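You operate a simulated robot arm through the tools that you are given. There is no shell and no other tool.

The job below is to be done with a simulated robot arm. You get a single attempt, and the scene is never put back.

## Task
Test cube L alone in the pulse tester: over 15 goes to REJECT.
Fine: switch it on; one press; 15 or less goes back in its spot; switch off after.

The check looks at the end state, three seconds after you hand in, the way a careful person would. Anything else that was tipped, shoved, dropped, spilled or broken makes it a failure.

## Robot
A 6-joint arm with a fingered hand, fixed in place. Base frame: the origin is on the floor under the middle of its stand, x ahead of it, y to its left, z up. Readings come in mm, degrees, newtons and seconds.
With the tool pointing down near the work surface it reaches from about 100 to 820 mm from the base axis. Its first joint turns from -166.0 to 166.0 degrees. Payload 4 kg.
The TCP is the grasp point between the finger pads, 20 mm short of the fingertips. In the tool frame z runs along the fingers and y along their closing line. The gripper opens to 140 mm; its body begins 54 mm behind the TCP. The gripper is a hand of 3 fingers: y runs from the thumb to the fingers, the wrist lies at [0, 0, -215] in the tool frame, and closing takes about 1.5 s.
Orientation is told as [roll, pitch, yaw] about the base's x, y, z axes, in that order, counted from this pose: with the fingers straight down and closing along the base's y, the tool's x points along the base's -x, its y along +y and its z along -z.

## Interface
- The arm moves only by the tool apply_moves. Its argument "rows" is a list of rows, each a list of 2 entries, a list of its own where there are three numbers: the turn, a rotation vector about the tool's x, y, z in units of 6 degrees (1.0 is 6 degrees), then the shift along the tool's x, y, z in units of 20 mm (1.0 is 20 mm). In form: [[[wx, wy, wz], [dx, dy, dz]], ...]. A call has 1 to 20 rows; each row shifts and turns the commanded pose from where the row before left it, along the tool's axes as they then stand. "fingers" is the finger opening in mm, from 0 to 140, set as the call begins (left out, the last holds). A call with a number of a shift or a turn outside -1 to 1 is refused whole. Rows are played at 5 a second. More than 50 mm and 8.6 degrees between two rows, or a gripper value outside its range, and nothing of the call is played. A pose out of reach is approached as far as the arm can. The call stops where the force on the tool passes 40 N (or 10 N more than at its start, if that is more) or the arm is blocked; 0.2 s more then pass. Each finger travels about 45 mm/s and halts on what it meets, pressing with about 32 N; the grip force reading is that of the motor and also rises with nothing between the fingers. The clock runs only during rows and for 0.2 s after the last one: add rows that do not move to give the fingers time. The reply holds the time, the measured pose of the TCP, the force on the tool along the base axes, the opening and the grip force, in the units named above and with some noise, with the torque about the TCP (base axes, N m) and any sound that the robot's microphone picked up.
- Cameras (640 x 400 px; columns grow to the right, rows downward): "scene" is fixed at [399.8, -650.5, 1611]; the picture's right is [0.97, 0.26, 0.00], its down [0.23, -0.86, -0.46] and it looks along [-0.12, 0.44, -0.89] (base axes); focal length 273 px, centre (320, 200). "wrist" rides on the gripper at [74, -43, -79] in the tool frame; the picture's right is [0.50, 0.87, 0.00], its down [-0.59, 0.34, -0.73] and it looks along [-0.64, 0.37, 0.68] (tool axes); focal length 275 px, centre (320, 200). There is no depth. A picture from a camera that has moved, and an enlarged one, comes with that camera's place and axes in the base frame and with its lens.
- camera(camera): a new picture of that camera. The clock stands still meanwhile.
- lift_body(by): moves the trunk up (or, below 0, down) by that many mm; the arm rides with it, the base frame stays. It gives what a move gives, with no picture.
- curl_fingers(finger1, finger2, thumb_bend): sets how far each is bent, from 0 (flat) to 1 (curled in); at 0.3 the hand is open as for a grip, at 0.7 the pads meet at the TCP. One left out holds its place. A second passes; each finger stops where it meets its share of the squeeze, and holds until it gets a number again. A gripper value or a shape takes the hand back. It gives what a move gives, with no picture; readings hold the bend of each and the force on the fingers (four entries, about 0 where the hand has none), thumb and palm.
- grasp_type(shape): the hand has 3 fingers and takes this shape, open, in about a second: jaw (thumb against the fingers, like two jaws); tri (thumb and two fingers); tip (a fingertip pinch); poke (one finger out to press); point (the index stretched); flat (the hand flat); cup (the hand cupped); fist (a fist). The gripper value then closes the fingers along that shape, each until it touches; the sizes above hold for jaw. It gives what a move gives, with no picture.
- enlarge(camera, box): a new picture of the part [left, top, right, bottom] of that camera's present view, enlarged. The clock stands still meanwhile.
- finish_job(): hands the job in; it is judged then, once.

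Nothing tells you positions but the pictures and the camera data. Unless the task says otherwise, let go and move clear before handing in.

The tools are called after "Request:" as name(argument=value, ...) on one line, values as JSON. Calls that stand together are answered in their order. apply_moves: Moves the arm, as the interface text tells. Its arguments: {"type":"object","properties":{"rows":{"type":"array"},"fingers":{"type":"number"}},"required":["rows"]} The other tools are called the same way: lift_body (by) moves the trunk up or down; grasp_type (shape) gives the hand a shape; curl_fingers (finger1, finger2, thumb_bend) moves the fingers one by one; camera (camera) takes a picture; enlarge (camera, box) takes an enlarged picture of a part of a camera's view; finish_job () hands the job in.

At the start:

```text
t: 0.0
eef_pos: [200.7, -311.3, 1256.6]
tcp_rot: [-0.1, 0.0, 0.0]
wrist_force: [0.4, 1.2, 0.5]
wrist_torque: [-0.03, 0.03, -0.01]
width: 140.3
finger_force: 0.2
shape: jaw
bend: [0.3, 0.3, 0.3]
finger forces: [0.1, 0.0, 0.0, 0.0, 0.1, 0.1]
trunk travel left (down, up): [-125.0, 465.0]
```

scene: 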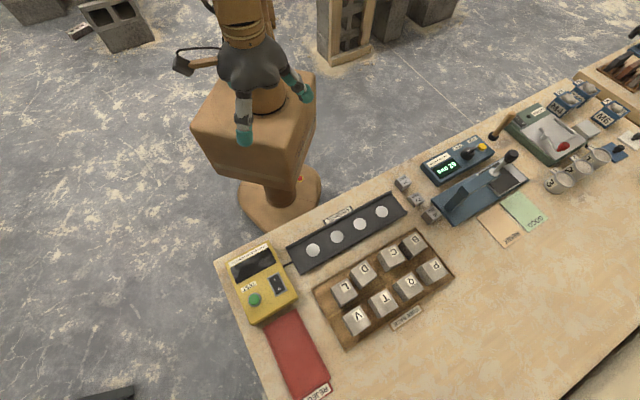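
wrist: 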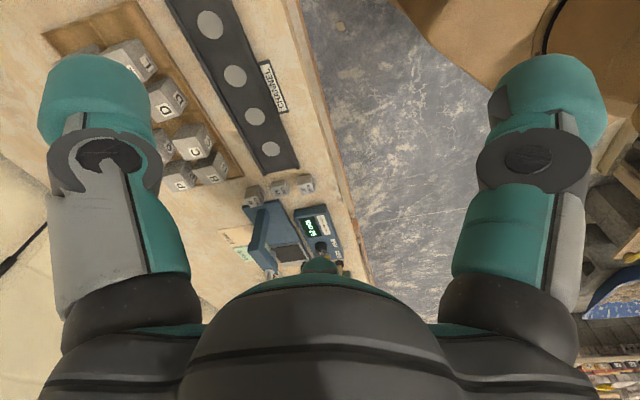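

I see a bench with a yellow tester (green button and a switch), a red REJECT mat, a strip with four channel discs, and a tray of lettered cubes that includes L. I'll take closer pictures before I move anything.

Request:
enlarge(camera="scene", box=[210, 230, 340, 400])

Request:
enlarge(camera="scene", box=[280, 180, 470, 350])

Request:
enlarge(camera="scene", box=[390, 60, 640, 250])

```text
2.35 times, centred on (275, 315) of scene
camera zoom: at [399.8, -650.5, 1611.0], right [0.97, 0.26, 0.0], down [0.23, -0.86, -0.46], along [-0.12, 0.44, -0.89], focal length 642 px, centre (426, -71)
```

zoom: 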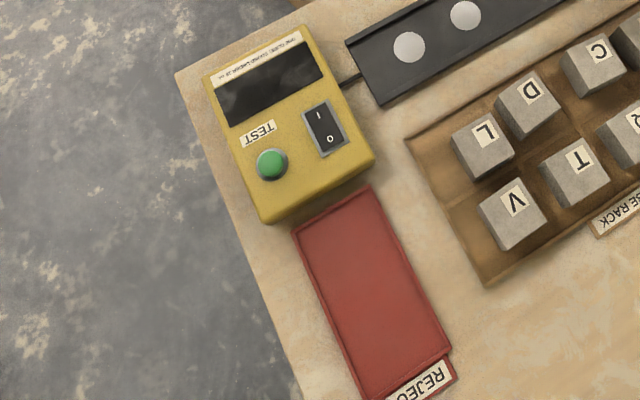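

```text
2.35 times, centred on (375, 265) of scene
camera zoom: at [399.8, -650.5, 1611.0], right [0.97, 0.26, 0.0], down [0.23, -0.86, -0.46], along [-0.12, 0.44, -0.89], focal length 642 px, centre (191, 47)
```

zoom: 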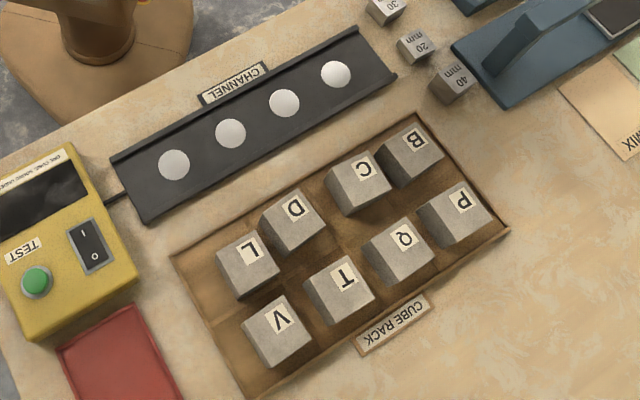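

```text
2.11 times, centred on (515, 155) of scene
camera zoom: at [399.8, -650.5, 1611.0], right [0.97, 0.26, 0.0], down [0.23, -0.86, -0.46], along [-0.12, 0.44, -0.89], focal length 575 px, centre (-90, 295)
```

zoom: 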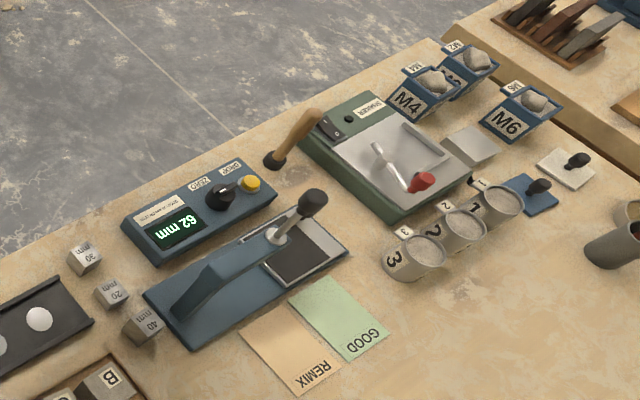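

The tester's top label is too small to read here, so I'll zoom in on it and on the channel strip.

Request:
enlarge(camera="scene", box=[222, 238, 302, 288])

Request:
enlarge(camera="scene", box=[280, 190, 420, 278])

Request:
enlarge(camera="scene", box=[310, 255, 390, 305])

Request:
enlarge(camera="wrist", box=[40, 0, 340, 200])

```text
8.00 times, centred on (262, 263) of scene
camera zoom: at [399.8, -650.5, 1611.0], right [0.97, 0.26, 0.0], down [0.23, -0.86, -0.46], along [-0.12, 0.44, -0.89], focal length 2184 px, centre (784, -304)
```

zoom: 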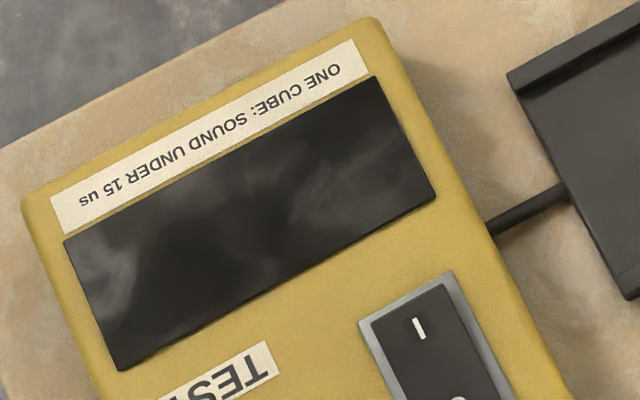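

```text
4.55 times, centred on (350, 234) of scene
camera zoom: at [399.8, -650.5, 1611.0], right [0.97, 0.26, 0.0], down [0.23, -0.86, -0.46], along [-0.12, 0.44, -0.89], focal length 1241 px, centre (184, 46)
```

zoom: 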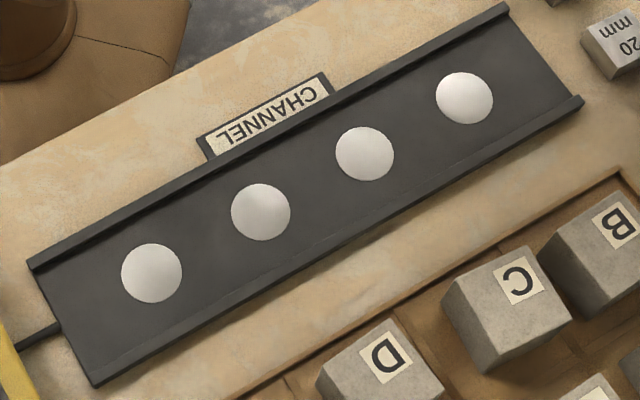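

```text
8.00 times, centred on (350, 280) of scene
camera zoom: at [399.8, -650.5, 1611.0], right [0.97, 0.26, 0.0], down [0.23, -0.86, -0.46], along [-0.12, 0.44, -0.89], focal length 2184 px, centre (80, -440)
```

zoom: 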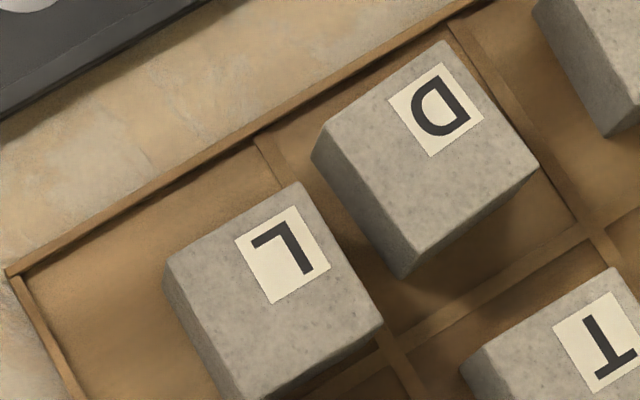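

```text
2.00 times, centred on (190, 100) of wrist
camera zoom: at [126.2, -353.9, 1336.1], right [-0.5, 0.87, 0.0], down [0.59, 0.34, 0.73], along [0.64, 0.37, -0.68], focal length 551 px, centre (580, 400)
```

zoom: 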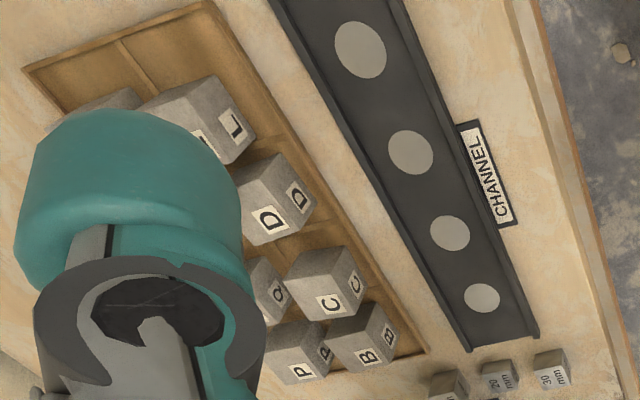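

The channel discs triangulate to about z=853 mm, and the bench is turned 45° to the base. The cubes measure about 50 mm, with narrow gaps between them. Next I'll check the finger shape, since it has to fit those gaps.

Request:
enlarge(camera="scene", box=[190, 30, 350, 150])

Request:
enlarge(camera="scene", box=[310, 225, 460, 350])

Request:
enlarge(camera="scene", box=[235, 265, 305, 325])

```text
3.33 times, centred on (270, 90) of scene
camera zoom: at [399.8, -650.5, 1611.0], right [0.97, 0.26, 0.0], down [0.23, -0.86, -0.46], along [-0.12, 0.44, -0.89], focal length 910 px, centre (487, 567)
```

zoom: 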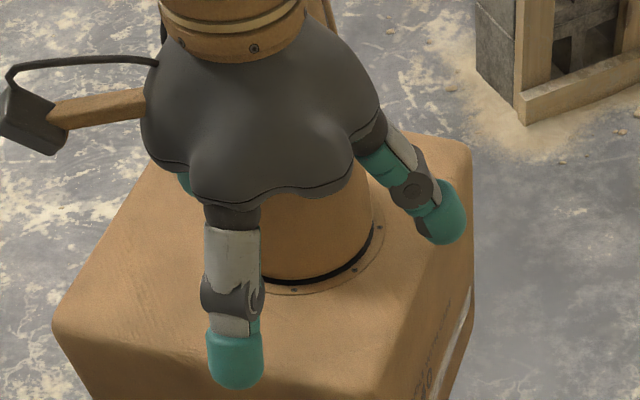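

```text
3.20 times, centred on (385, 288) of scene
camera zoom: at [399.8, -650.5, 1611.0], right [0.97, 0.26, 0.0], down [0.23, -0.86, -0.46], along [-0.12, 0.44, -0.89], focal length 874 px, centre (112, -80)
```

zoom: 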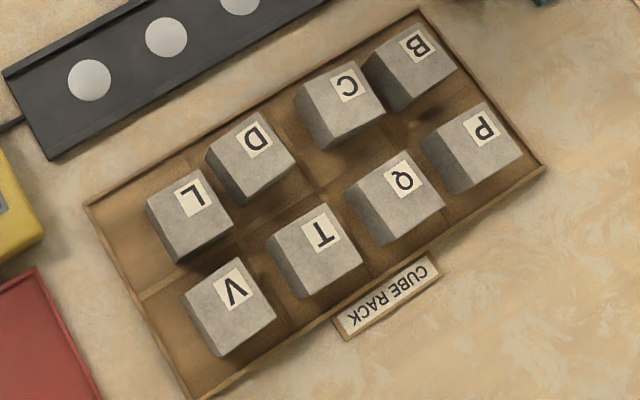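

```text
6.67 times, centred on (270, 295) of scene
camera zoom: at [399.8, -650.5, 1611.0], right [0.97, 0.26, 0.0], down [0.23, -0.86, -0.46], along [-0.12, 0.44, -0.89], focal length 1820 px, centre (653, -433)
```

zoom: 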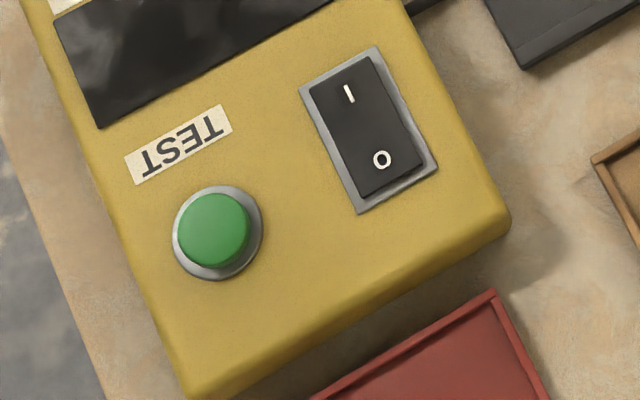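

The fingers look about 30 mm wide, so shape matters for the tight rack gaps. I'll try the hand shapes here in free air and see how the fingers lie in each one.

Request:
grasp_type(shape="tip")

Request:
enlarge(camera="scene", box=[190, 30, 350, 150])

Request:
camera(camera="wrist")

Request:
grasp_type(shape="tri")

Request:
enlarge(camera="scene", box=[190, 30, 350, 150])

Request:
camera(camera="wrist")

Request:
grasp_type(shape="poke")

Request:
enlarge(camera="scene", box=[190, 30, 350, 150])

Request:
camera(camera="wrist")

```text
t: 0.9
eef_pos: [201.3, -311.2, 1256.6]
tcp_rot: [0.1, -0.1, 0.1]
wrist_force: [-0.4, -0.6, -0.7]
wrist_torque: [0.01, 0.01, 0.03]
width: 140.2
finger_force: 0.0
shape: tip
bend: [0.3, 0.3, 0.3]
finger forces: [0.0, 0.1, 0.0, 0.1, 0.1, 0.0]
trunk travel left (down, up): [-125.0, 465.0]
```

```text
3.33 times, centred on (270, 90) of scene
camera zoom: at [399.8, -650.5, 1611.0], right [0.97, 0.26, 0.0], down [0.23, -0.86, -0.46], along [-0.12, 0.44, -0.89], focal length 910 px, centre (487, 567)
```

zoom: 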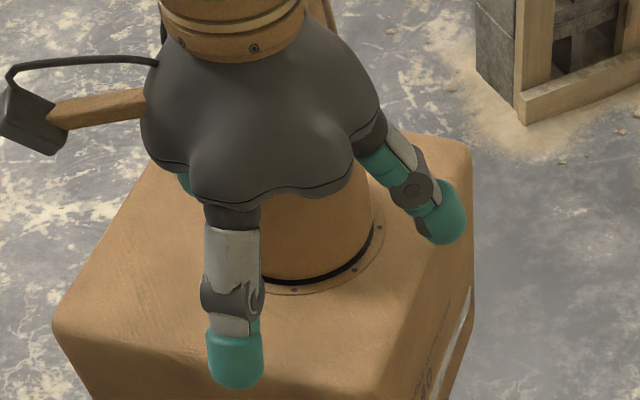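

```text
taken
camera wrist: at [126.2, -353.9, 1336.1], right [-0.5, 0.87, 0.0], down [0.59, 0.34, 0.73], along [0.64, 0.37, -0.68], focal length 275 px, centre (320, 200)
```

wrist: 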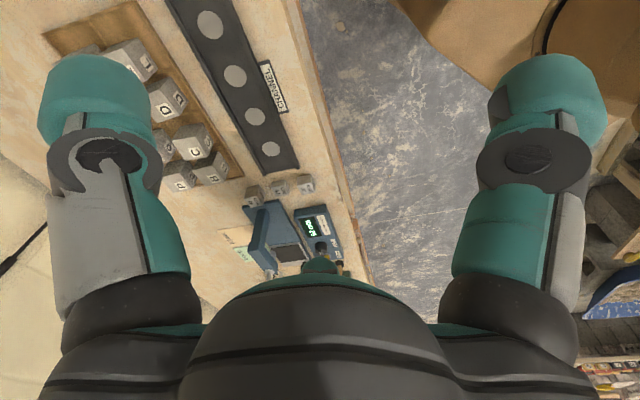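

```text
t: 1.8
eef_pos: [201.8, -310.4, 1257.0]
tcp_rot: [0.0, 0.0, 0.0]
wrist_force: [0.0, 0.1, -0.2]
wrist_torque: [0.01, -0.02, -0.02]
width: 139.7
finger_force: 0.1
shape: tri
bend: [0.3, 0.3, 0.3]
finger forces: [0.1, 0.0, 0.0, 0.0, 0.0, 0.1]
trunk travel left (down, up): [-125.0, 465.0]
```

```text
3.33 times, centred on (270, 90) of scene
camera zoom: at [399.8, -650.5, 1611.0], right [0.97, 0.26, 0.0], down [0.23, -0.86, -0.46], along [-0.12, 0.44, -0.89], focal length 910 px, centre (487, 567)
```

zoom: 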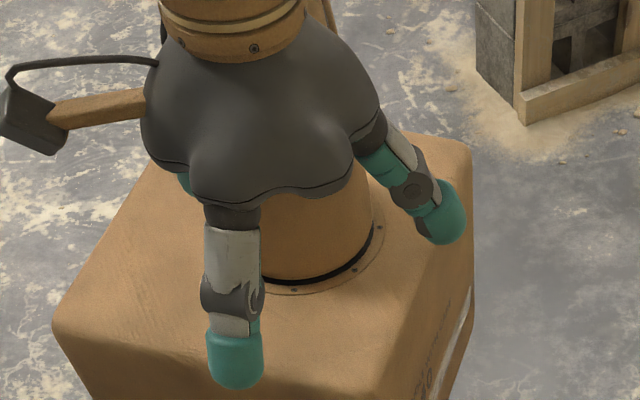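

```text
taken
camera wrist: at [126.2, -353.9, 1336.1], right [-0.5, 0.87, 0.0], down [0.59, 0.34, 0.73], along [0.64, 0.37, -0.68], focal length 275 px, centre (320, 200)
```

wrist: 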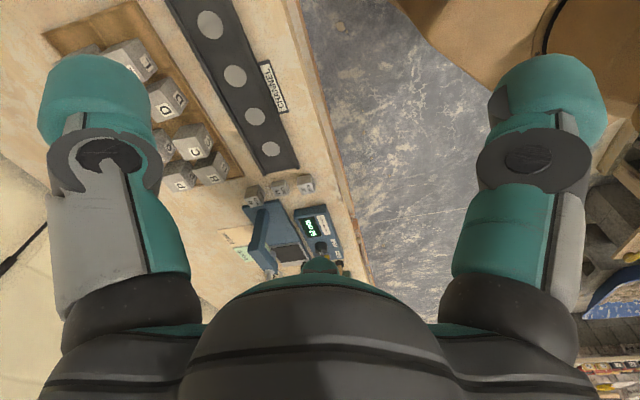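

```text
t: 2.7
eef_pos: [201.4, -311.3, 1257.4]
tcp_rot: [0.1, 0.1, -0.1]
wrist_force: [-0.5, -1.2, -0.2]
wrist_torque: [0.01, 0.01, 0.02]
width: 0.1
finger_force: 0.1
shape: poke
bend: [0.28, 0.28, 0.72]
finger forces: [0.0, 0.0, 0.0, 0.0, 0.0, 0.0]
trunk travel left (down, up): [-125.0, 465.0]
```

```text
3.33 times, centred on (270, 90) of scene
camera zoom: at [399.8, -650.5, 1611.0], right [0.97, 0.26, 0.0], down [0.23, -0.86, -0.46], along [-0.12, 0.44, -0.89], focal length 910 px, centre (487, 567)
```

zoom: 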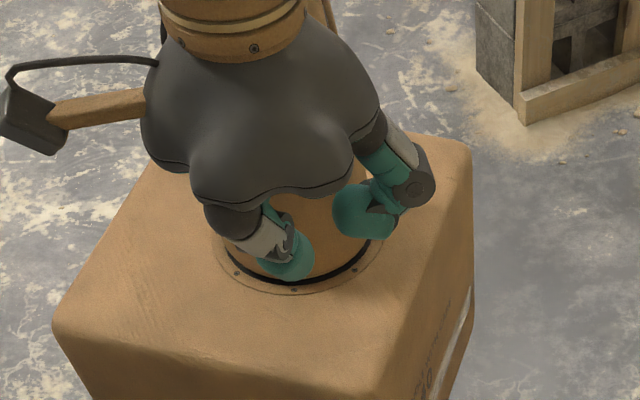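

```text
taken
camera wrist: at [126.2, -353.9, 1336.1], right [-0.5, 0.87, 0.0], down [0.59, 0.34, 0.73], along [0.64, 0.37, -0.68], focal length 275 px, centre (320, 200)
```

wrist: 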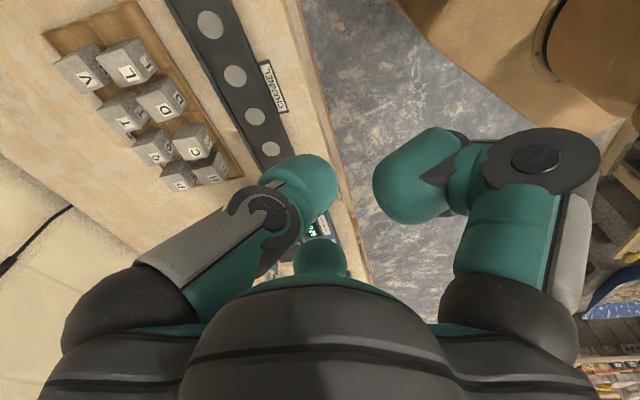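

In "poke" two digits are curled and a third may be extended out of sight. I'll let some time pass and look again, then test single-finger bends to see which digit is which.

Request:
apply_moves(rows=[[[0, 0, 0], [0, 0, 0]], [[0, 0, 0], [0, 0, 0]], [[0, 0, 0], [0, 0, 0]], [[0, 0, 0], [0, 0, 0]], [[0, 0, 0], [0, 0, 0]]])

Request:
camera(camera="wrist")

Request:
curl_fingers(finger1=0.7, finger2=0.3, thumb_bend=0.3)

Request:
camera(camera="wrist")

Request:
enlarge(camera="scene", box=[190, 30, 350, 150])

Request:
curl_fingers(finger1=0.3, finger2=0.7, thumb_bend=0.3)

Request:
camera(camera="wrist")

Request:
enlarge(camera="scene", box=[190, 30, 350, 150])

```text
t: 3.9
eef_pos: [201.0, -311.3, 1256.5]
tcp_rot: [0.0, 0.0, 0.0]
wrist_force: [0.3, 0.1, 0.1]
wrist_torque: [0.0, 0.03, 0.02]
width: 0.0
finger_force: 0.1
shape: poke
bend: [0.28, 0.28, 0.72]
finger forces: [0.0, 0.0, 0.0, 0.1, 0.0, 0.0]
trunk travel left (down, up): [-125.0, 465.0]
```

```text
taken
camera wrist: at [126.2, -353.9, 1336.1], right [-0.5, 0.87, 0.0], down [0.59, 0.34, 0.73], along [0.64, 0.37, -0.68], focal length 275 px, centre (320, 200)
```

wrist: 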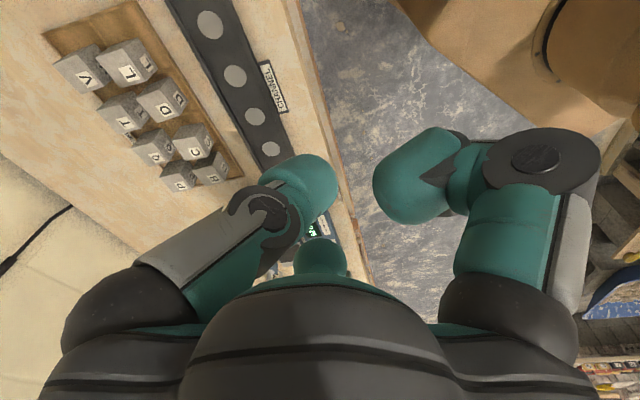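

```text
t: 4.9
eef_pos: [202.2, -311.5, 1257.9]
tcp_rot: [0.0, 0.0, 0.0]
wrist_force: [1.0, -0.4, 0.2]
wrist_torque: [0.03, 0.02, 0.03]
width: 70.3
finger_force: 0.1
shape: fingers
bend: [0.71, 0.3, 0.3]
finger forces: [0.0, 0.1, 0.0, 0.0, 0.1, 0.0]
trunk travel left (down, up): [-125.0, 465.0]
```

```text
taken
camera wrist: at [126.2, -353.9, 1336.1], right [-0.5, 0.87, 0.0], down [0.59, 0.34, 0.73], along [0.64, 0.37, -0.68], focal length 275 px, centre (320, 200)
```

wrist: 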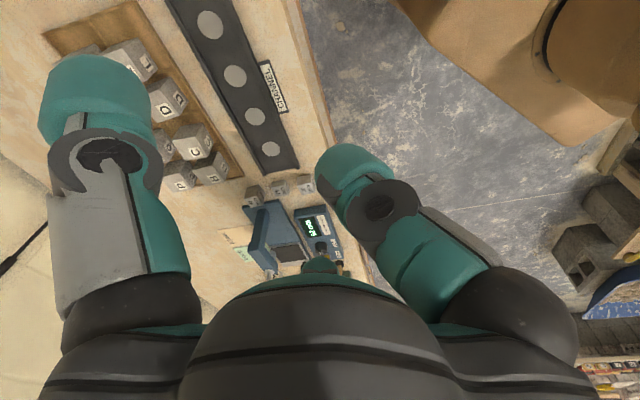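

```text
3.33 times, centred on (270, 90) of scene
camera zoom: at [399.8, -650.5, 1611.0], right [0.97, 0.26, 0.0], down [0.23, -0.86, -0.46], along [-0.12, 0.44, -0.89], focal length 910 px, centre (487, 567)
```

zoom: 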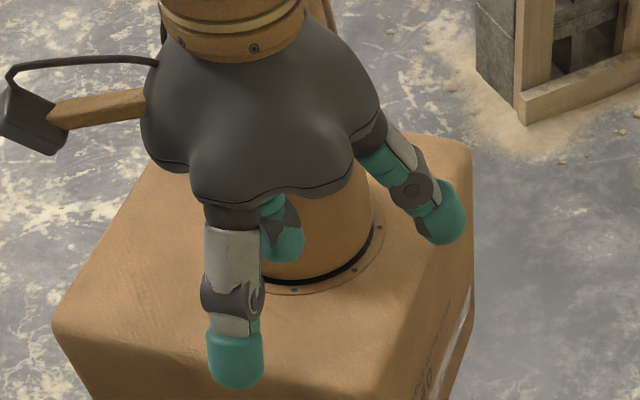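

```text
t: 5.9
eef_pos: [201.5, -311.3, 1256.9]
tcp_rot: [-0.1, 0.0, 0.0]
wrist_force: [-0.3, -0.1, -0.3]
wrist_torque: [0.01, 0.03, 0.01]
width: 124.0
finger_force: 0.1
shape: fingers
bend: [0.3, 0.71, 0.3]
finger forces: [0.0, 0.0, 0.0, 0.1, 0.0, 0.0]
trunk travel left (down, up): [-125.0, 465.0]
```

```text
taken
camera wrist: at [126.2, -353.9, 1336.1], right [-0.5, 0.87, 0.0], down [0.59, 0.34, 0.73], along [0.64, 0.37, -0.68], focal length 275 px, centre (320, 200)
```

wrist: 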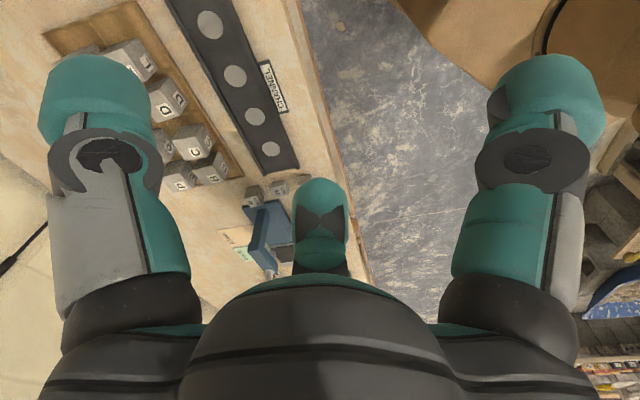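

```text
3.33 times, centred on (270, 90) of scene
camera zoom: at [399.8, -650.5, 1611.0], right [0.97, 0.26, 0.0], down [0.23, -0.86, -0.46], along [-0.12, 0.44, -0.89], focal length 910 px, centre (487, 567)
```

zoom: 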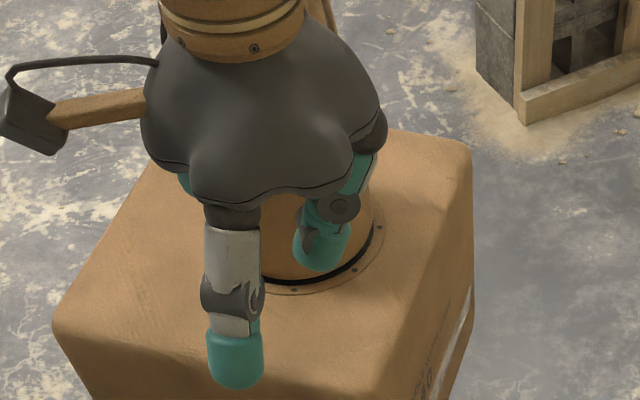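

The hand has three digits 120° apart: the thumb on -y, finger 1 on +x+y and finger 2 on -x+y, all closing on the TCP axis. I'll go back to "jaw", close to 70 mm, and move so the wrist camera looks at the rack up close.

Request:
grasp_type(shape="jaw")

Request:
apply_moves(rows=[[[0, 0, 0], [-0.275, -0.947, 0.647]], [[0, 0, 0], [-0.275, -0.947, 0.647]], [[0, 0, 0], [-0.275, -0.947, 0.647]], [[0, 0, 0], [-0.275, -0.947, 0.647]], [[0, 0, 0], [-0.275, -0.947, 0.647]], [[0, 0, 0], [-0.275, -0.947, 0.647]], [[0, 0, 0], [-0.275, -0.947, 0.647]], [[0, 0, 0], [-0.275, -0.947, 0.647]], [[0, 0, 0], [-0.275, -0.947, 0.647]], [[0, 0, 0], [-0.275, -0.947, 0.647]], [[0, 0, 0], [-0.275, -0.947, 0.647]], [[0, 0, 0], [-0.275, -0.947, 0.647]], [[0, 0, 0], [-0.275, -0.947, 0.647]], [[0, 0, 0], [-0.275, -0.947, 0.647]], [[0, 0, 0], [-0.275, -0.947, 0.647]], [[0, 0, 0], [-0.275, -0.947, 0.647]], [[0, 0, 0], [0, 0, 0]]], fingers=70)

Request:
camera(camera="wrist")

Request:
camera(camera="scene")

```text
t: 6.8
eef_pos: [200.5, -311.2, 1256.7]
tcp_rot: [0.0, 0.1, 0.0]
wrist_force: [0.7, 0.2, 0.4]
wrist_torque: [0.02, 0.03, 0.01]
width: 140.0
finger_force: 0.1
shape: jaw
bend: [0.3, 0.3, 0.3]
finger forces: [0.1, 0.1, 0.0, 0.0, 0.0, 0.1]
trunk travel left (down, up): [-125.0, 465.0]
```

```text
t: 10.4
eef_pos: [290.2, -615.1, 1050.0]
tcp_rot: [0.0, 0.0, 0.1]
wrist_force: [-0.4, -0.7, -0.3]
wrist_torque: [0.0, -0.02, 0.0]
width: 70.6
finger_force: 0.1
shape: jaw
bend: [0.34, 0.34, 0.33]
finger forces: [0.0, 0.0, 0.0, 0.0, 0.0, 0.1]
trunk travel left (down, up): [-125.0, 465.0]
```

```text
taken
camera wrist: at [214.8, -656.3, 1129.4], right [-0.5, 0.87, 0.0], down [0.59, 0.34, 0.73], along [0.64, 0.37, -0.68], focal length 275 px, centre (320, 200)
```

wrist: 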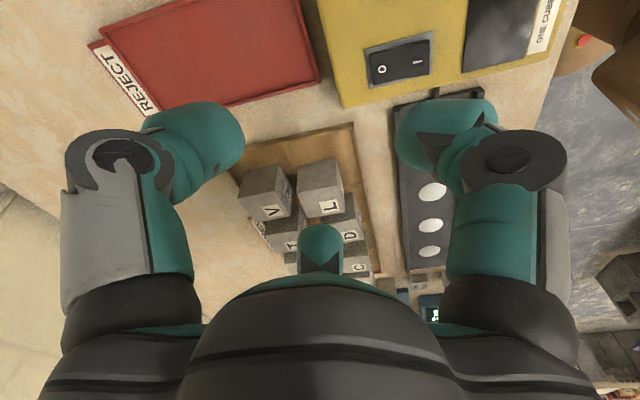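

```text
taken
```

scene: 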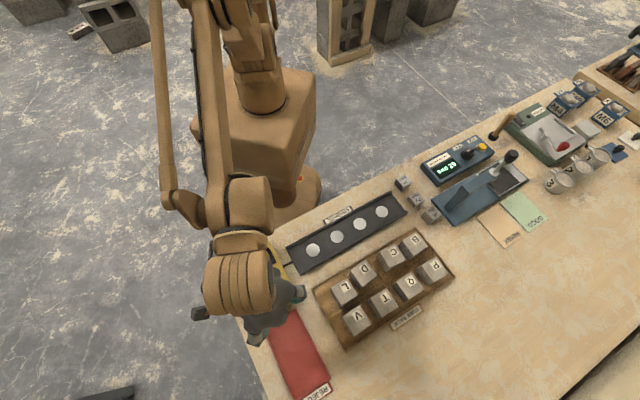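

In "jaw" the fingertips hook inward as they close. With `curl_fingers` the end links stay near vertical at around 0.5, which suits the rack better. I'll enlarge this view to place L, its neighbours and the rack walls more exactly.

Request:
enlarge(camera="wrist", box=[225, 120, 401, 230])

Request:
enlarge(camera="wrist", box=[320, 0, 576, 160])

Request:
enlarge(camera="wrist", box=[80, 0, 336, 160])

```text
3.64 times, centred on (313, 175) of wrist
camera zoom: at [214.8, -656.3, 1129.4], right [-0.5, 0.87, 0.0], down [0.59, 0.34, 0.73], along [0.64, 0.37, -0.68], focal length 1001 px, centre (346, 291)
```

zoom: 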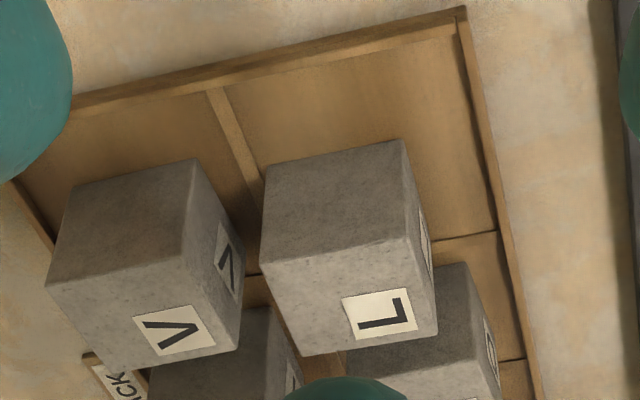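

```text
2.50 times, centred on (448, 80) of wrist
camera zoom: at [214.8, -656.3, 1129.4], right [-0.5, 0.87, 0.0], down [0.59, 0.34, 0.73], along [0.64, 0.37, -0.68], focal length 688 px, centre (0, 500)
```

zoom: 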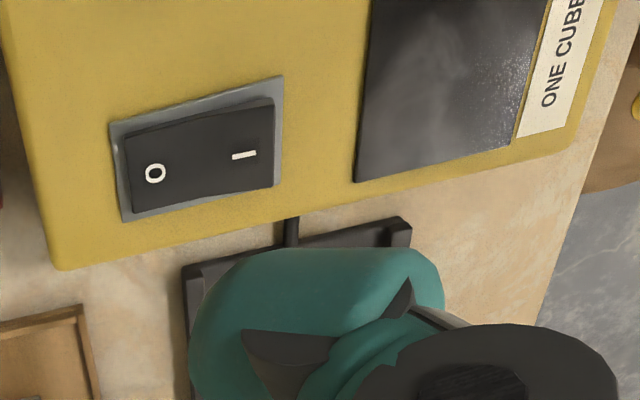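

```text
2.50 times, centred on (208, 80) of wrist
camera zoom: at [214.8, -656.3, 1129.4], right [-0.5, 0.87, 0.0], down [0.59, 0.34, 0.73], along [0.64, 0.37, -0.68], focal length 688 px, centre (600, 500)
```

zoom: 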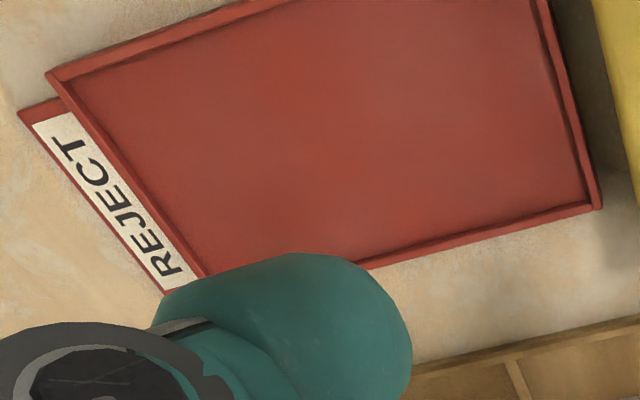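

L is centred near (430.5, -530.5), top at z≈902, and it sits in the far corner of its cell: about 20 mm from V, 14 mm from D and 25 mm from T. I'll turn to yaw -30°, take the poke shape and hover over L to see how the pressing finger lines up.

Request:
apply_moves(rows=[[[0, 0, 1], [0, 0, 0]], [[0, 0, 1], [0, 0, 0]], [[0, 0, 1], [0, 0, 0]], [[0, 0, 1], [0, 0, 0]], [[0, 0, 1], [0, 0, 0]], [[0, 0, 0], [0, 0, 0]]])

Request:
grasp_type(shape="poke")

Request:
apply_moves(rows=[[[0, 0, 0], [-0.556, 0.924, 0.3125]], [[0, 0, 0], [-0.556, 0.924, 0.3125]], [[0, 0, 0], [-0.556, 0.924, 0.3125]], [[0, 0, 0], [-0.556, 0.924, 0.3125]], [[0, 0, 0], [-0.556, 0.924, 0.3125]], [[0, 0, 0], [-0.556, 0.924, 0.3125]], [[0, 0, 0], [-0.556, 0.924, 0.3125]], [[0, 0, 0], [-0.556, 0.924, 0.3125]], [[0, 0, 0], [0, 0, 0]]])

Request:
camera(camera="wrist")

Request:
camera(camera="scene")

```text
t: 11.8
eef_pos: [289.0, -613.1, 1051.0]
tcp_rot: [-0.1, -0.2, -30.0]
wrist_force: [0.2, -0.5, 0.2]
wrist_torque: [0.01, 0.01, 0.01]
width: 70.3
finger_force: 0.0
shape: jaw
bend: [0.34, 0.34, 0.33]
finger forces: [0.0, 0.0, 0.0, 0.0, 0.1, 0.0]
trunk travel left (down, up): [-125.0, 465.0]
```

```text
t: 12.7
eef_pos: [290.0, -613.9, 1051.7]
tcp_rot: [0.0, -0.1, -30.0]
wrist_force: [-0.3, -0.7, 0.0]
wrist_torque: [-0.04, -0.02, -0.02]
width: 0.0
finger_force: 0.0
shape: poke
bend: [0.28, 0.28, 0.72]
finger forces: [0.0, 0.0, 0.0, 0.1, 0.0, 0.1]
trunk travel left (down, up): [-125.0, 465.0]
```

```text
t: 14.7
eef_pos: [439.5, -528.5, 1001.4]
tcp_rot: [-0.1, -0.1, -30.0]
wrist_force: [0.2, 0.2, -0.3]
wrist_torque: [0.03, 0.01, -0.05]
width: 0.0
finger_force: 0.1
shape: poke
bend: [0.28, 0.28, 0.72]
finger forces: [0.1, 0.1, 0.0, 0.0, 0.0, 0.0]
trunk travel left (down, up): [-125.0, 465.0]
```

```text
taken
camera wrist: at [353.8, -529.3, 1080.5], right [0.0, 1.0, 0.0], down [0.68, 0.0, 0.73], along [0.73, 0.0, -0.68], focal length 275 px, centre (320, 200)
```

wrist: 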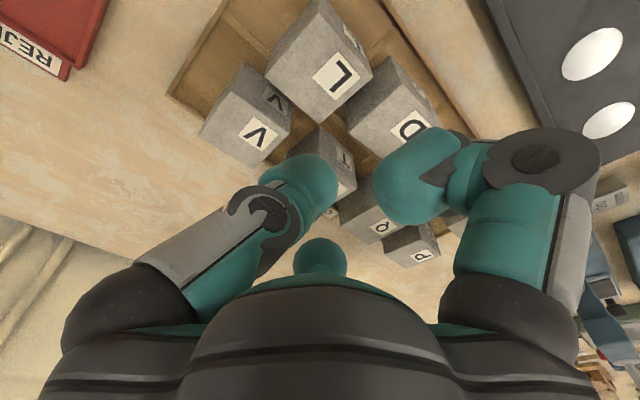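

```text
taken
```

scene: 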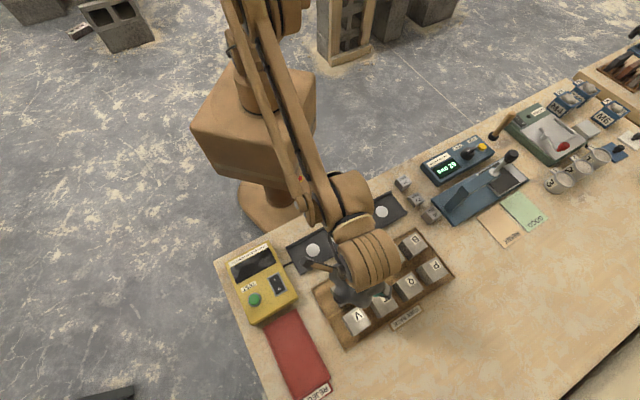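

With this yaw the camera looks straight along +x. I'll enlarge to measure the gaps around L.

Request:
enlarge(camera="wrist", box=[180, 0, 460, 175])

```text
2.29 times, centred on (320, 88) of wrist
camera zoom: at [353.8, -529.3, 1080.5], right [0.0, 1.0, 0.0], down [0.68, 0.0, 0.73], along [0.73, 0.0, -0.68], focal length 629 px, centre (320, 457)
```

zoom: 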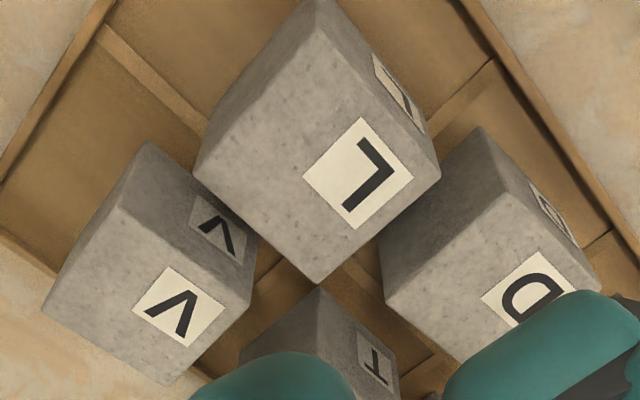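

L is confirmed at about (430, -530). In poke the curled fingers hang only a little above the thumb tip, so I'll test a flatter variant with fingers 1 and 2 flat and the thumb bent to the centre.

Request:
curl_fingers(finger1=0.0, finger2=0.0, thumb_bend=0.7)

Request:
camera(camera="wrist")

Request:
camera(camera="scene")

```text
t: 15.7
eef_pos: [439.7, -528.8, 1002.0]
tcp_rot: [0.0, -0.1, -29.9]
wrist_force: [-0.8, -0.8, -0.5]
wrist_torque: [0.01, 0.01, -0.02]
width: 87.8
finger_force: 0.1
shape: fingers
bend: [0.0, 0.0, 0.7]
finger forces: [0.1, 0.0, 0.0, 0.1, 0.1, 0.1]
trunk travel left (down, up): [-125.0, 465.0]
```

```text
taken
camera wrist: at [353.8, -529.3, 1080.5], right [0.0, 1.0, 0.0], down [0.68, 0.0, 0.73], along [0.73, 0.0, -0.68], focal length 275 px, centre (320, 200)
```

wrist: 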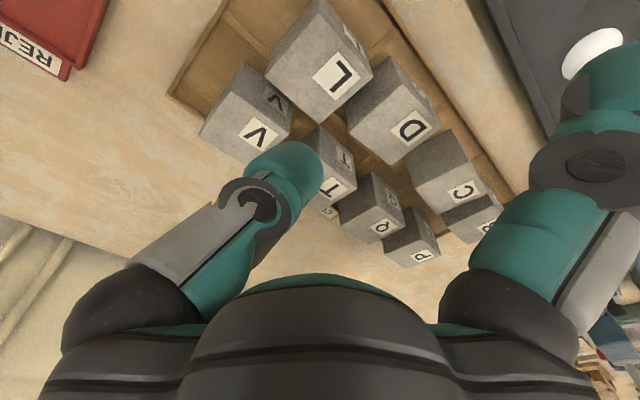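

```text
taken
```

scene: 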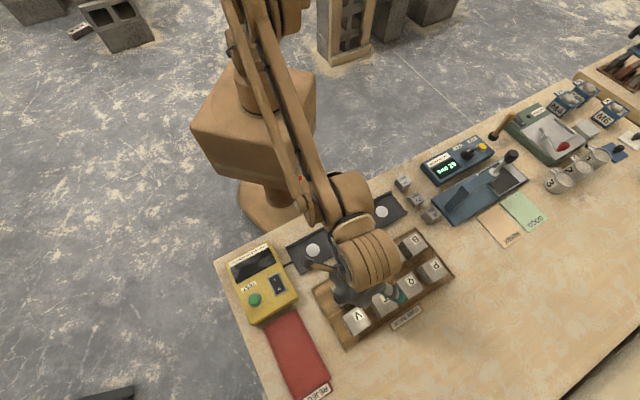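

The poke shape keeps the other fingers higher (about 18 mm above the tip), so I'll use that one. I'll lower it towards L's top, on the side nearest T, and then drag L a little towards the free side of its own cell.

Request:
grasp_type(shape="poke")

Request:
apply_moves(rows=[[[0, 0, 0], [-0.165, 0.265, 0]], [[0, 0, 0], [0, 0, 0.75]], [[0, 0, 0], [0, 0, 0.75]], [[0, 0, 0], [0, 0, 0.75]], [[0, 0, 0], [0, 0, 0.6]], [[0, 0, 0], [0, 0, 0]]])

Request:
camera(camera="wrist")

Request:
enlarge(camera="scene", box=[300, 210, 460, 330])

```text
t: 16.6
eef_pos: [441.8, -528.1, 1001.5]
tcp_rot: [0.0, 0.0, -30.0]
wrist_force: [-0.5, 0.0, 0.4]
wrist_torque: [-0.02, -0.02, 0.02]
width: 0.0
finger_force: 0.0
shape: poke
bend: [0.27, 0.27, 0.71]
finger forces: [0.0, 0.0, 0.0, 0.0, 0.0, 0.0]
trunk travel left (down, up): [-125.0, 465.0]
```

```text
t: 18.0
eef_pos: [445.4, -527.4, 945.4]
tcp_rot: [0.0, 0.0, -29.9]
wrist_force: [0.5, 0.6, -0.6]
wrist_torque: [0.02, 0.0, -0.02]
width: 0.0
finger_force: 0.1
shape: poke
bend: [0.27, 0.27, 0.71]
finger forces: [0.0, 0.1, 0.0, 0.0, 0.1, 0.0]
trunk travel left (down, up): [-125.0, 465.0]
```

```text
taken
camera wrist: at [359.4, -526.7, 1023.1], right [0.0, 1.0, 0.0], down [0.68, 0.0, 0.73], along [0.73, 0.0, -0.68], focal length 275 px, centre (320, 200)
```

wrist: 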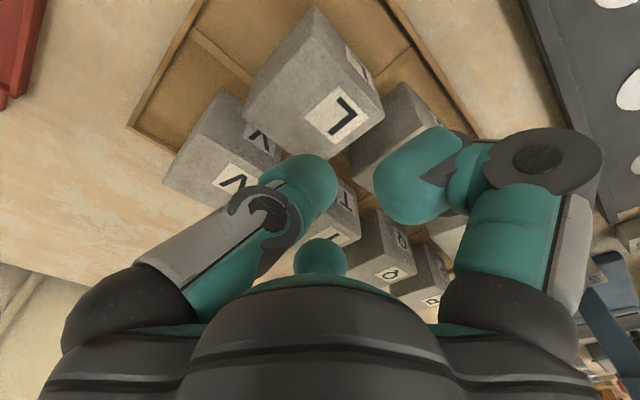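

```text
3.33 times, centred on (380, 270) of scene
camera zoom: at [399.8, -650.5, 1611.0], right [0.97, 0.26, 0.0], down [0.23, -0.86, -0.46], along [-0.12, 0.44, -0.89], focal length 910 px, centre (120, -33)
```

zoom: 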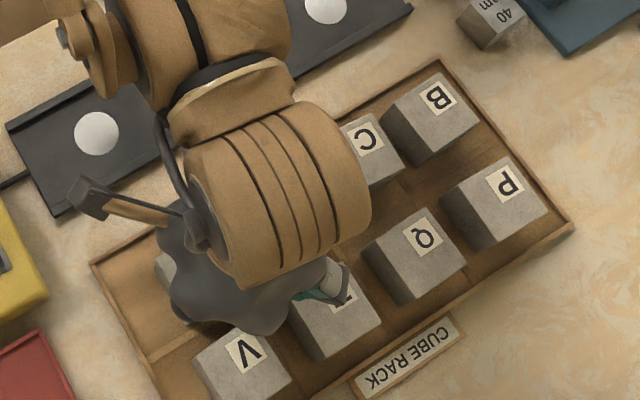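

The tip is about 16 mm above L's top. I'll come down in small steps and watch the force.

Request:
apply_moves(rows=[[[0, 0, 0], [0, 0, 0.3]], [[0, 0, 0], [0, 0, 0.3]], [[0, 0, 0], [0, 0, 0]]])

Request:
apply_moves(rows=[[[0, 0, 0], [0, 0, 0.1]], [[0, 0, 0], [0, 0, 0]]])

```text
t: 18.8
eef_pos: [445.7, -526.4, 931.5]
tcp_rot: [0.0, -0.1, -30.0]
wrist_force: [1.2, 0.2, -0.5]
wrist_torque: [0.01, -0.01, 0.02]
width: 0.0
finger_force: 0.1
shape: poke
bend: [0.27, 0.27, 0.71]
finger forces: [0.0, 0.1, 0.0, 0.0, 0.0, 0.1]
trunk travel left (down, up): [-125.0, 465.0]
```

```text
t: 19.4
eef_pos: [446.1, -526.2, 930.3]
tcp_rot: [0.0, 0.0, -29.9]
wrist_force: [0.9, -0.2, 0.0]
wrist_torque: [0.0, -0.03, -0.02]
width: 0.0
finger_force: 0.0
shape: poke
bend: [0.27, 0.27, 0.71]
finger forces: [0.0, 0.1, 0.1, 0.0, 0.0, 0.0]
trunk travel left (down, up): [-125.0, 465.0]
```

Request:
apply_moves(rows=[[[0, 0, 0], [0, 0, 0.1]], [[0, 0, 0], [0, 0, 0]]])

Request:
apply_moves(rows=[[[0, 0, 0], [0, 0, 0.1]], [[0, 0, 0], [0, 0, 0]]])

Request:
camera(camera="wrist")

```text
t: 20.0
eef_pos: [447.0, -527.6, 929.0]
tcp_rot: [0.0, -0.1, -29.9]
wrist_force: [-1.1, -0.4, 0.9]
wrist_torque: [0.03, -0.02, -0.01]
width: 0.1
finger_force: 0.0
shape: poke
bend: [0.27, 0.27, 0.71]
finger forces: [0.0, 0.1, 0.0, 0.0, 0.1, 0.1]
trunk travel left (down, up): [-125.0, 465.0]
```

```text
t: 20.6
eef_pos: [447.1, -527.1, 926.8]
tcp_rot: [0.0, 0.0, -29.9]
wrist_force: [0.8, 0.5, -0.2]
wrist_torque: [0.0, -0.03, 0.01]
width: 0.0
finger_force: 0.1
shape: poke
bend: [0.27, 0.27, 0.71]
finger forces: [0.0, 0.1, 0.0, 0.0, 0.0, 0.0]
trunk travel left (down, up): [-125.0, 465.0]
```

```text
taken
camera wrist: at [359.8, -526.7, 1005.4], right [0.0, 1.0, 0.0], down [0.68, 0.0, 0.73], along [0.73, 0.0, -0.68], focal length 275 px, centre (320, 200)
```

wrist: 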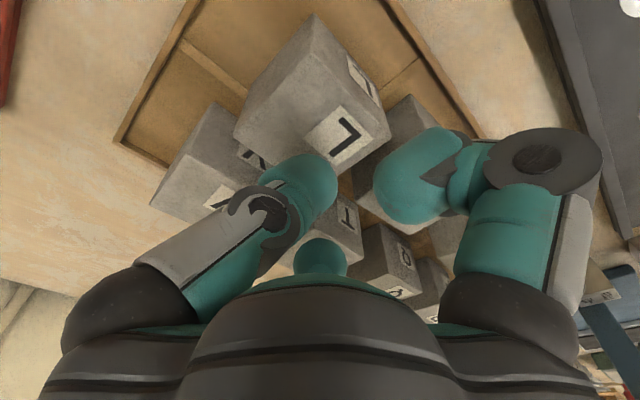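

No contact yet, so I'll keep going down in 2 mm steps.

Request:
apply_moves(rows=[[[0, 0, 0], [0, 0, 0.1]], [[0, 0, 0], [0, 0, 0]]])

Request:
apply_moves(rows=[[[0, 0, 0], [0, 0, 0.1]], [[0, 0, 0], [0, 0, 0]]])

Request:
apply_moves(rows=[[[0, 0, 0], [0, 0, 0.1]], [[0, 0, 0], [0, 0, 0]]])

```text
t: 21.2
eef_pos: [447.5, -526.6, 924.9]
tcp_rot: [0.0, 0.0, -29.9]
wrist_force: [1.0, 0.2, 0.7]
wrist_torque: [-0.02, -0.02, 0.02]
width: 0.2
finger_force: 0.0
shape: poke
bend: [0.27, 0.27, 0.71]
finger forces: [0.0, 0.1, 0.0, 0.0, 0.0, 0.0]
trunk travel left (down, up): [-125.0, 465.0]
```

```text
t: 21.8
eef_pos: [446.6, -527.1, 923.0]
tcp_rot: [0.0, 0.1, -29.9]
wrist_force: [-1.0, -0.6, 0.0]
wrist_torque: [0.02, -0.01, -0.01]
width: 0.2
finger_force: 0.0
shape: poke
bend: [0.27, 0.27, 0.71]
finger forces: [0.1, 0.1, 0.0, 0.1, 0.0, 0.1]
trunk travel left (down, up): [-125.0, 465.0]
```

```text
t: 22.4
eef_pos: [446.9, -527.8, 921.5]
tcp_rot: [0.0, -0.1, -30.0]
wrist_force: [3.5, -6.9, 21.0]
wrist_torque: [-0.16, -0.01, 0.03]
width: 0.0
finger_force: 0.0
shape: poke
bend: [0.27, 0.27, 0.71]
finger forces: [0.1, 0.0, 0.0, 0.1, 20.8, 0.0]
trunk travel left (down, up): [-125.0, 465.0]
```

Contact: about 21 N on L's top at roughly (444, -528). Now I'll drag L towards -x in small steps and watch whether it follows.

Request:
apply_moves(rows=[[[0, 0, 0], [0.087, -0.05, 0]], [[0, 0, 0], [0.087, -0.05, 0]], [[0, 0, 0], [0.087, -0.05, 0]], [[0, 0, 0], [0.087, -0.05, 0]], [[0, 0, 0], [0, 0, 0]]])

Request:
camera(camera="wrist")

```text
t: 23.6
eef_pos: [438.5, -525.2, 920.7]
tcp_rot: [0.0, -0.2, -30.0]
wrist_force: [2.7, 1.4, 12.1]
wrist_torque: [0.03, 0.03, -0.03]
width: 0.1
finger_force: 0.0
shape: poke
bend: [0.27, 0.27, 0.72]
finger forces: [0.0, 0.0, 0.0, 0.0, 12.7, 0.0]
trunk travel left (down, up): [-125.0, 465.0]
```

```text
taken
camera wrist: at [351.5, -526.3, 1000.1], right [0.0, 1.0, 0.0], down [0.68, 0.0, 0.74], along [0.74, 0.0, -0.68], focal length 275 px, centre (320, 200)
```

wrist: 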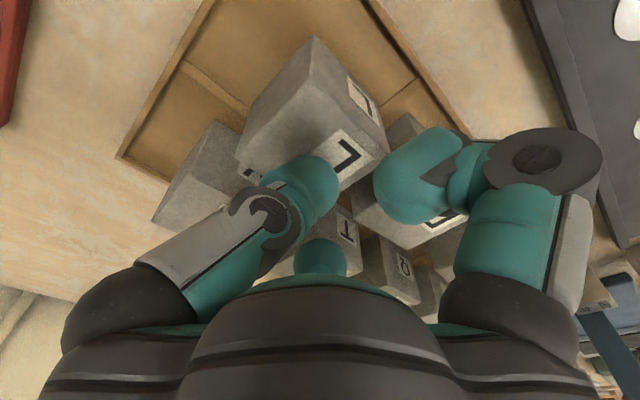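

Request:
enlarge(camera="wrist", box=[100, 0, 484, 240])

```text
1.67 times, centred on (292, 120) of wrist
camera zoom: at [351.5, -526.3, 1000.1], right [0.0, 1.0, 0.0], down [0.68, 0.0, 0.74], along [0.74, 0.0, -0.68], focal length 459 px, centre (367, 333)
```

zoom: 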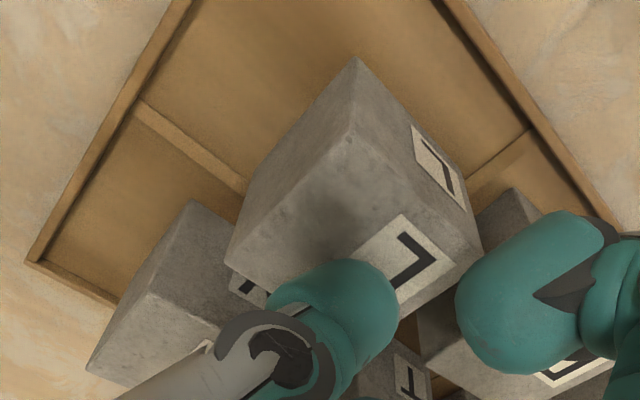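

The finger slid over L instead of dragging it. I'll lift off, move aside, and measure the gap between L and T again before trying a gentle nudge at L's corner.

Request:
apply_moves(rows=[[[0, 0, 0], [0, 0, -0.5]], [[0, 0, 0], [0, 0, -1]], [[0, 0, 0], [0, 0, -1]], [[0, 0, 0], [0, 0, -1]], [[0, 0, 0], [0.866, -0.5, -0.3]], [[0, 0, 0], [0.866, -0.5, -0.3]], [[0, 0, 0], [0.866, -0.5, -0.3]], [[0, 0, 0], [0.866, -0.5, -0.3]], [[0, 0, 0], [0.866, -0.5, -0.3]], [[0, 0, 0], [0.866, -0.5, -0.3]], [[0, 0, 0], [0.866, -0.5, -0.3]], [[0, 0, 0], [0.866, -0.5, 0]], [[0, 0, 0], [0, 0, 0]]])

Request:
enlarge(camera="scene", box=[310, 240, 406, 300])

Request:
enlarge(camera="scene", box=[325, 280, 421, 340])

Request:
camera(camera="wrist")

```text
t: 26.4
eef_pos: [279.1, -527.3, 1033.8]
tcp_rot: [0.0, -0.1, -29.9]
wrist_force: [-0.5, 0.8, 0.5]
wrist_torque: [-0.01, 0.0, 0.02]
width: 0.0
finger_force: 0.1
shape: poke
bend: [0.27, 0.27, 0.71]
finger forces: [0.0, 0.0, 0.0, 0.0, 0.0, 0.0]
trunk travel left (down, up): [-125.0, 465.0]
```

```text
6.67 times, centred on (358, 270) of scene
camera zoom: at [399.8, -650.5, 1611.0], right [0.97, 0.26, 0.0], down [0.23, -0.86, -0.46], along [-0.12, 0.44, -0.89], focal length 1820 px, centre (67, -267)
```

zoom: 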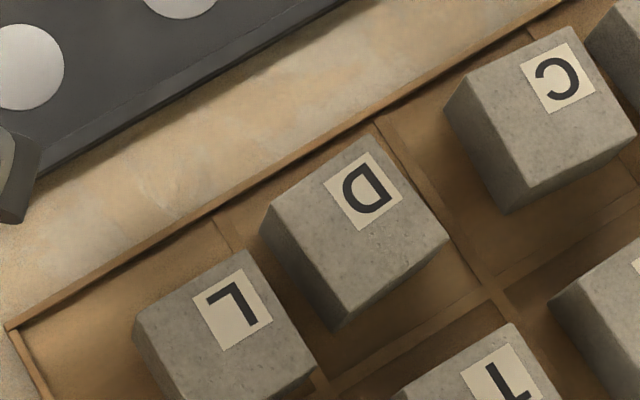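

```text
6.67 times, centred on (373, 310) of scene
camera zoom: at [399.8, -650.5, 1611.0], right [0.97, 0.26, 0.0], down [0.23, -0.86, -0.46], along [-0.12, 0.44, -0.89], focal length 1820 px, centre (-33, -533)
```

zoom: 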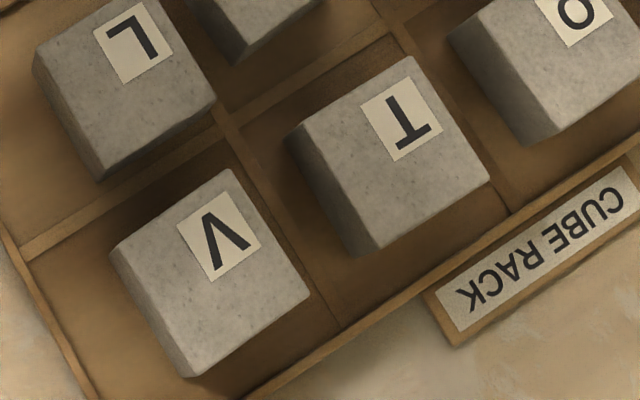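

```text
taken
camera wrist: at [191.7, -527.4, 1111.9], right [0.0, 1.0, 0.0], down [0.68, 0.0, 0.73], along [0.73, 0.0, -0.68], focal length 275 px, centre (320, 200)
```

wrist: 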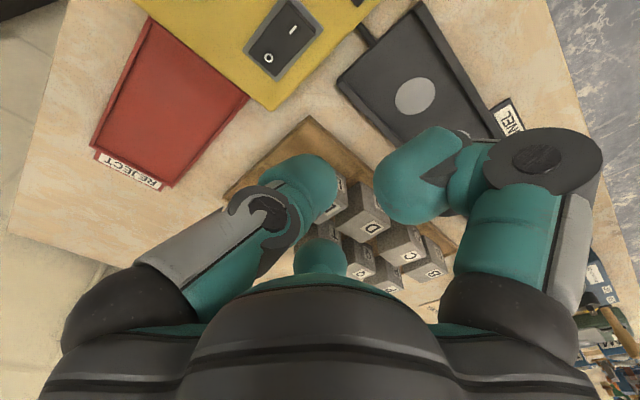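

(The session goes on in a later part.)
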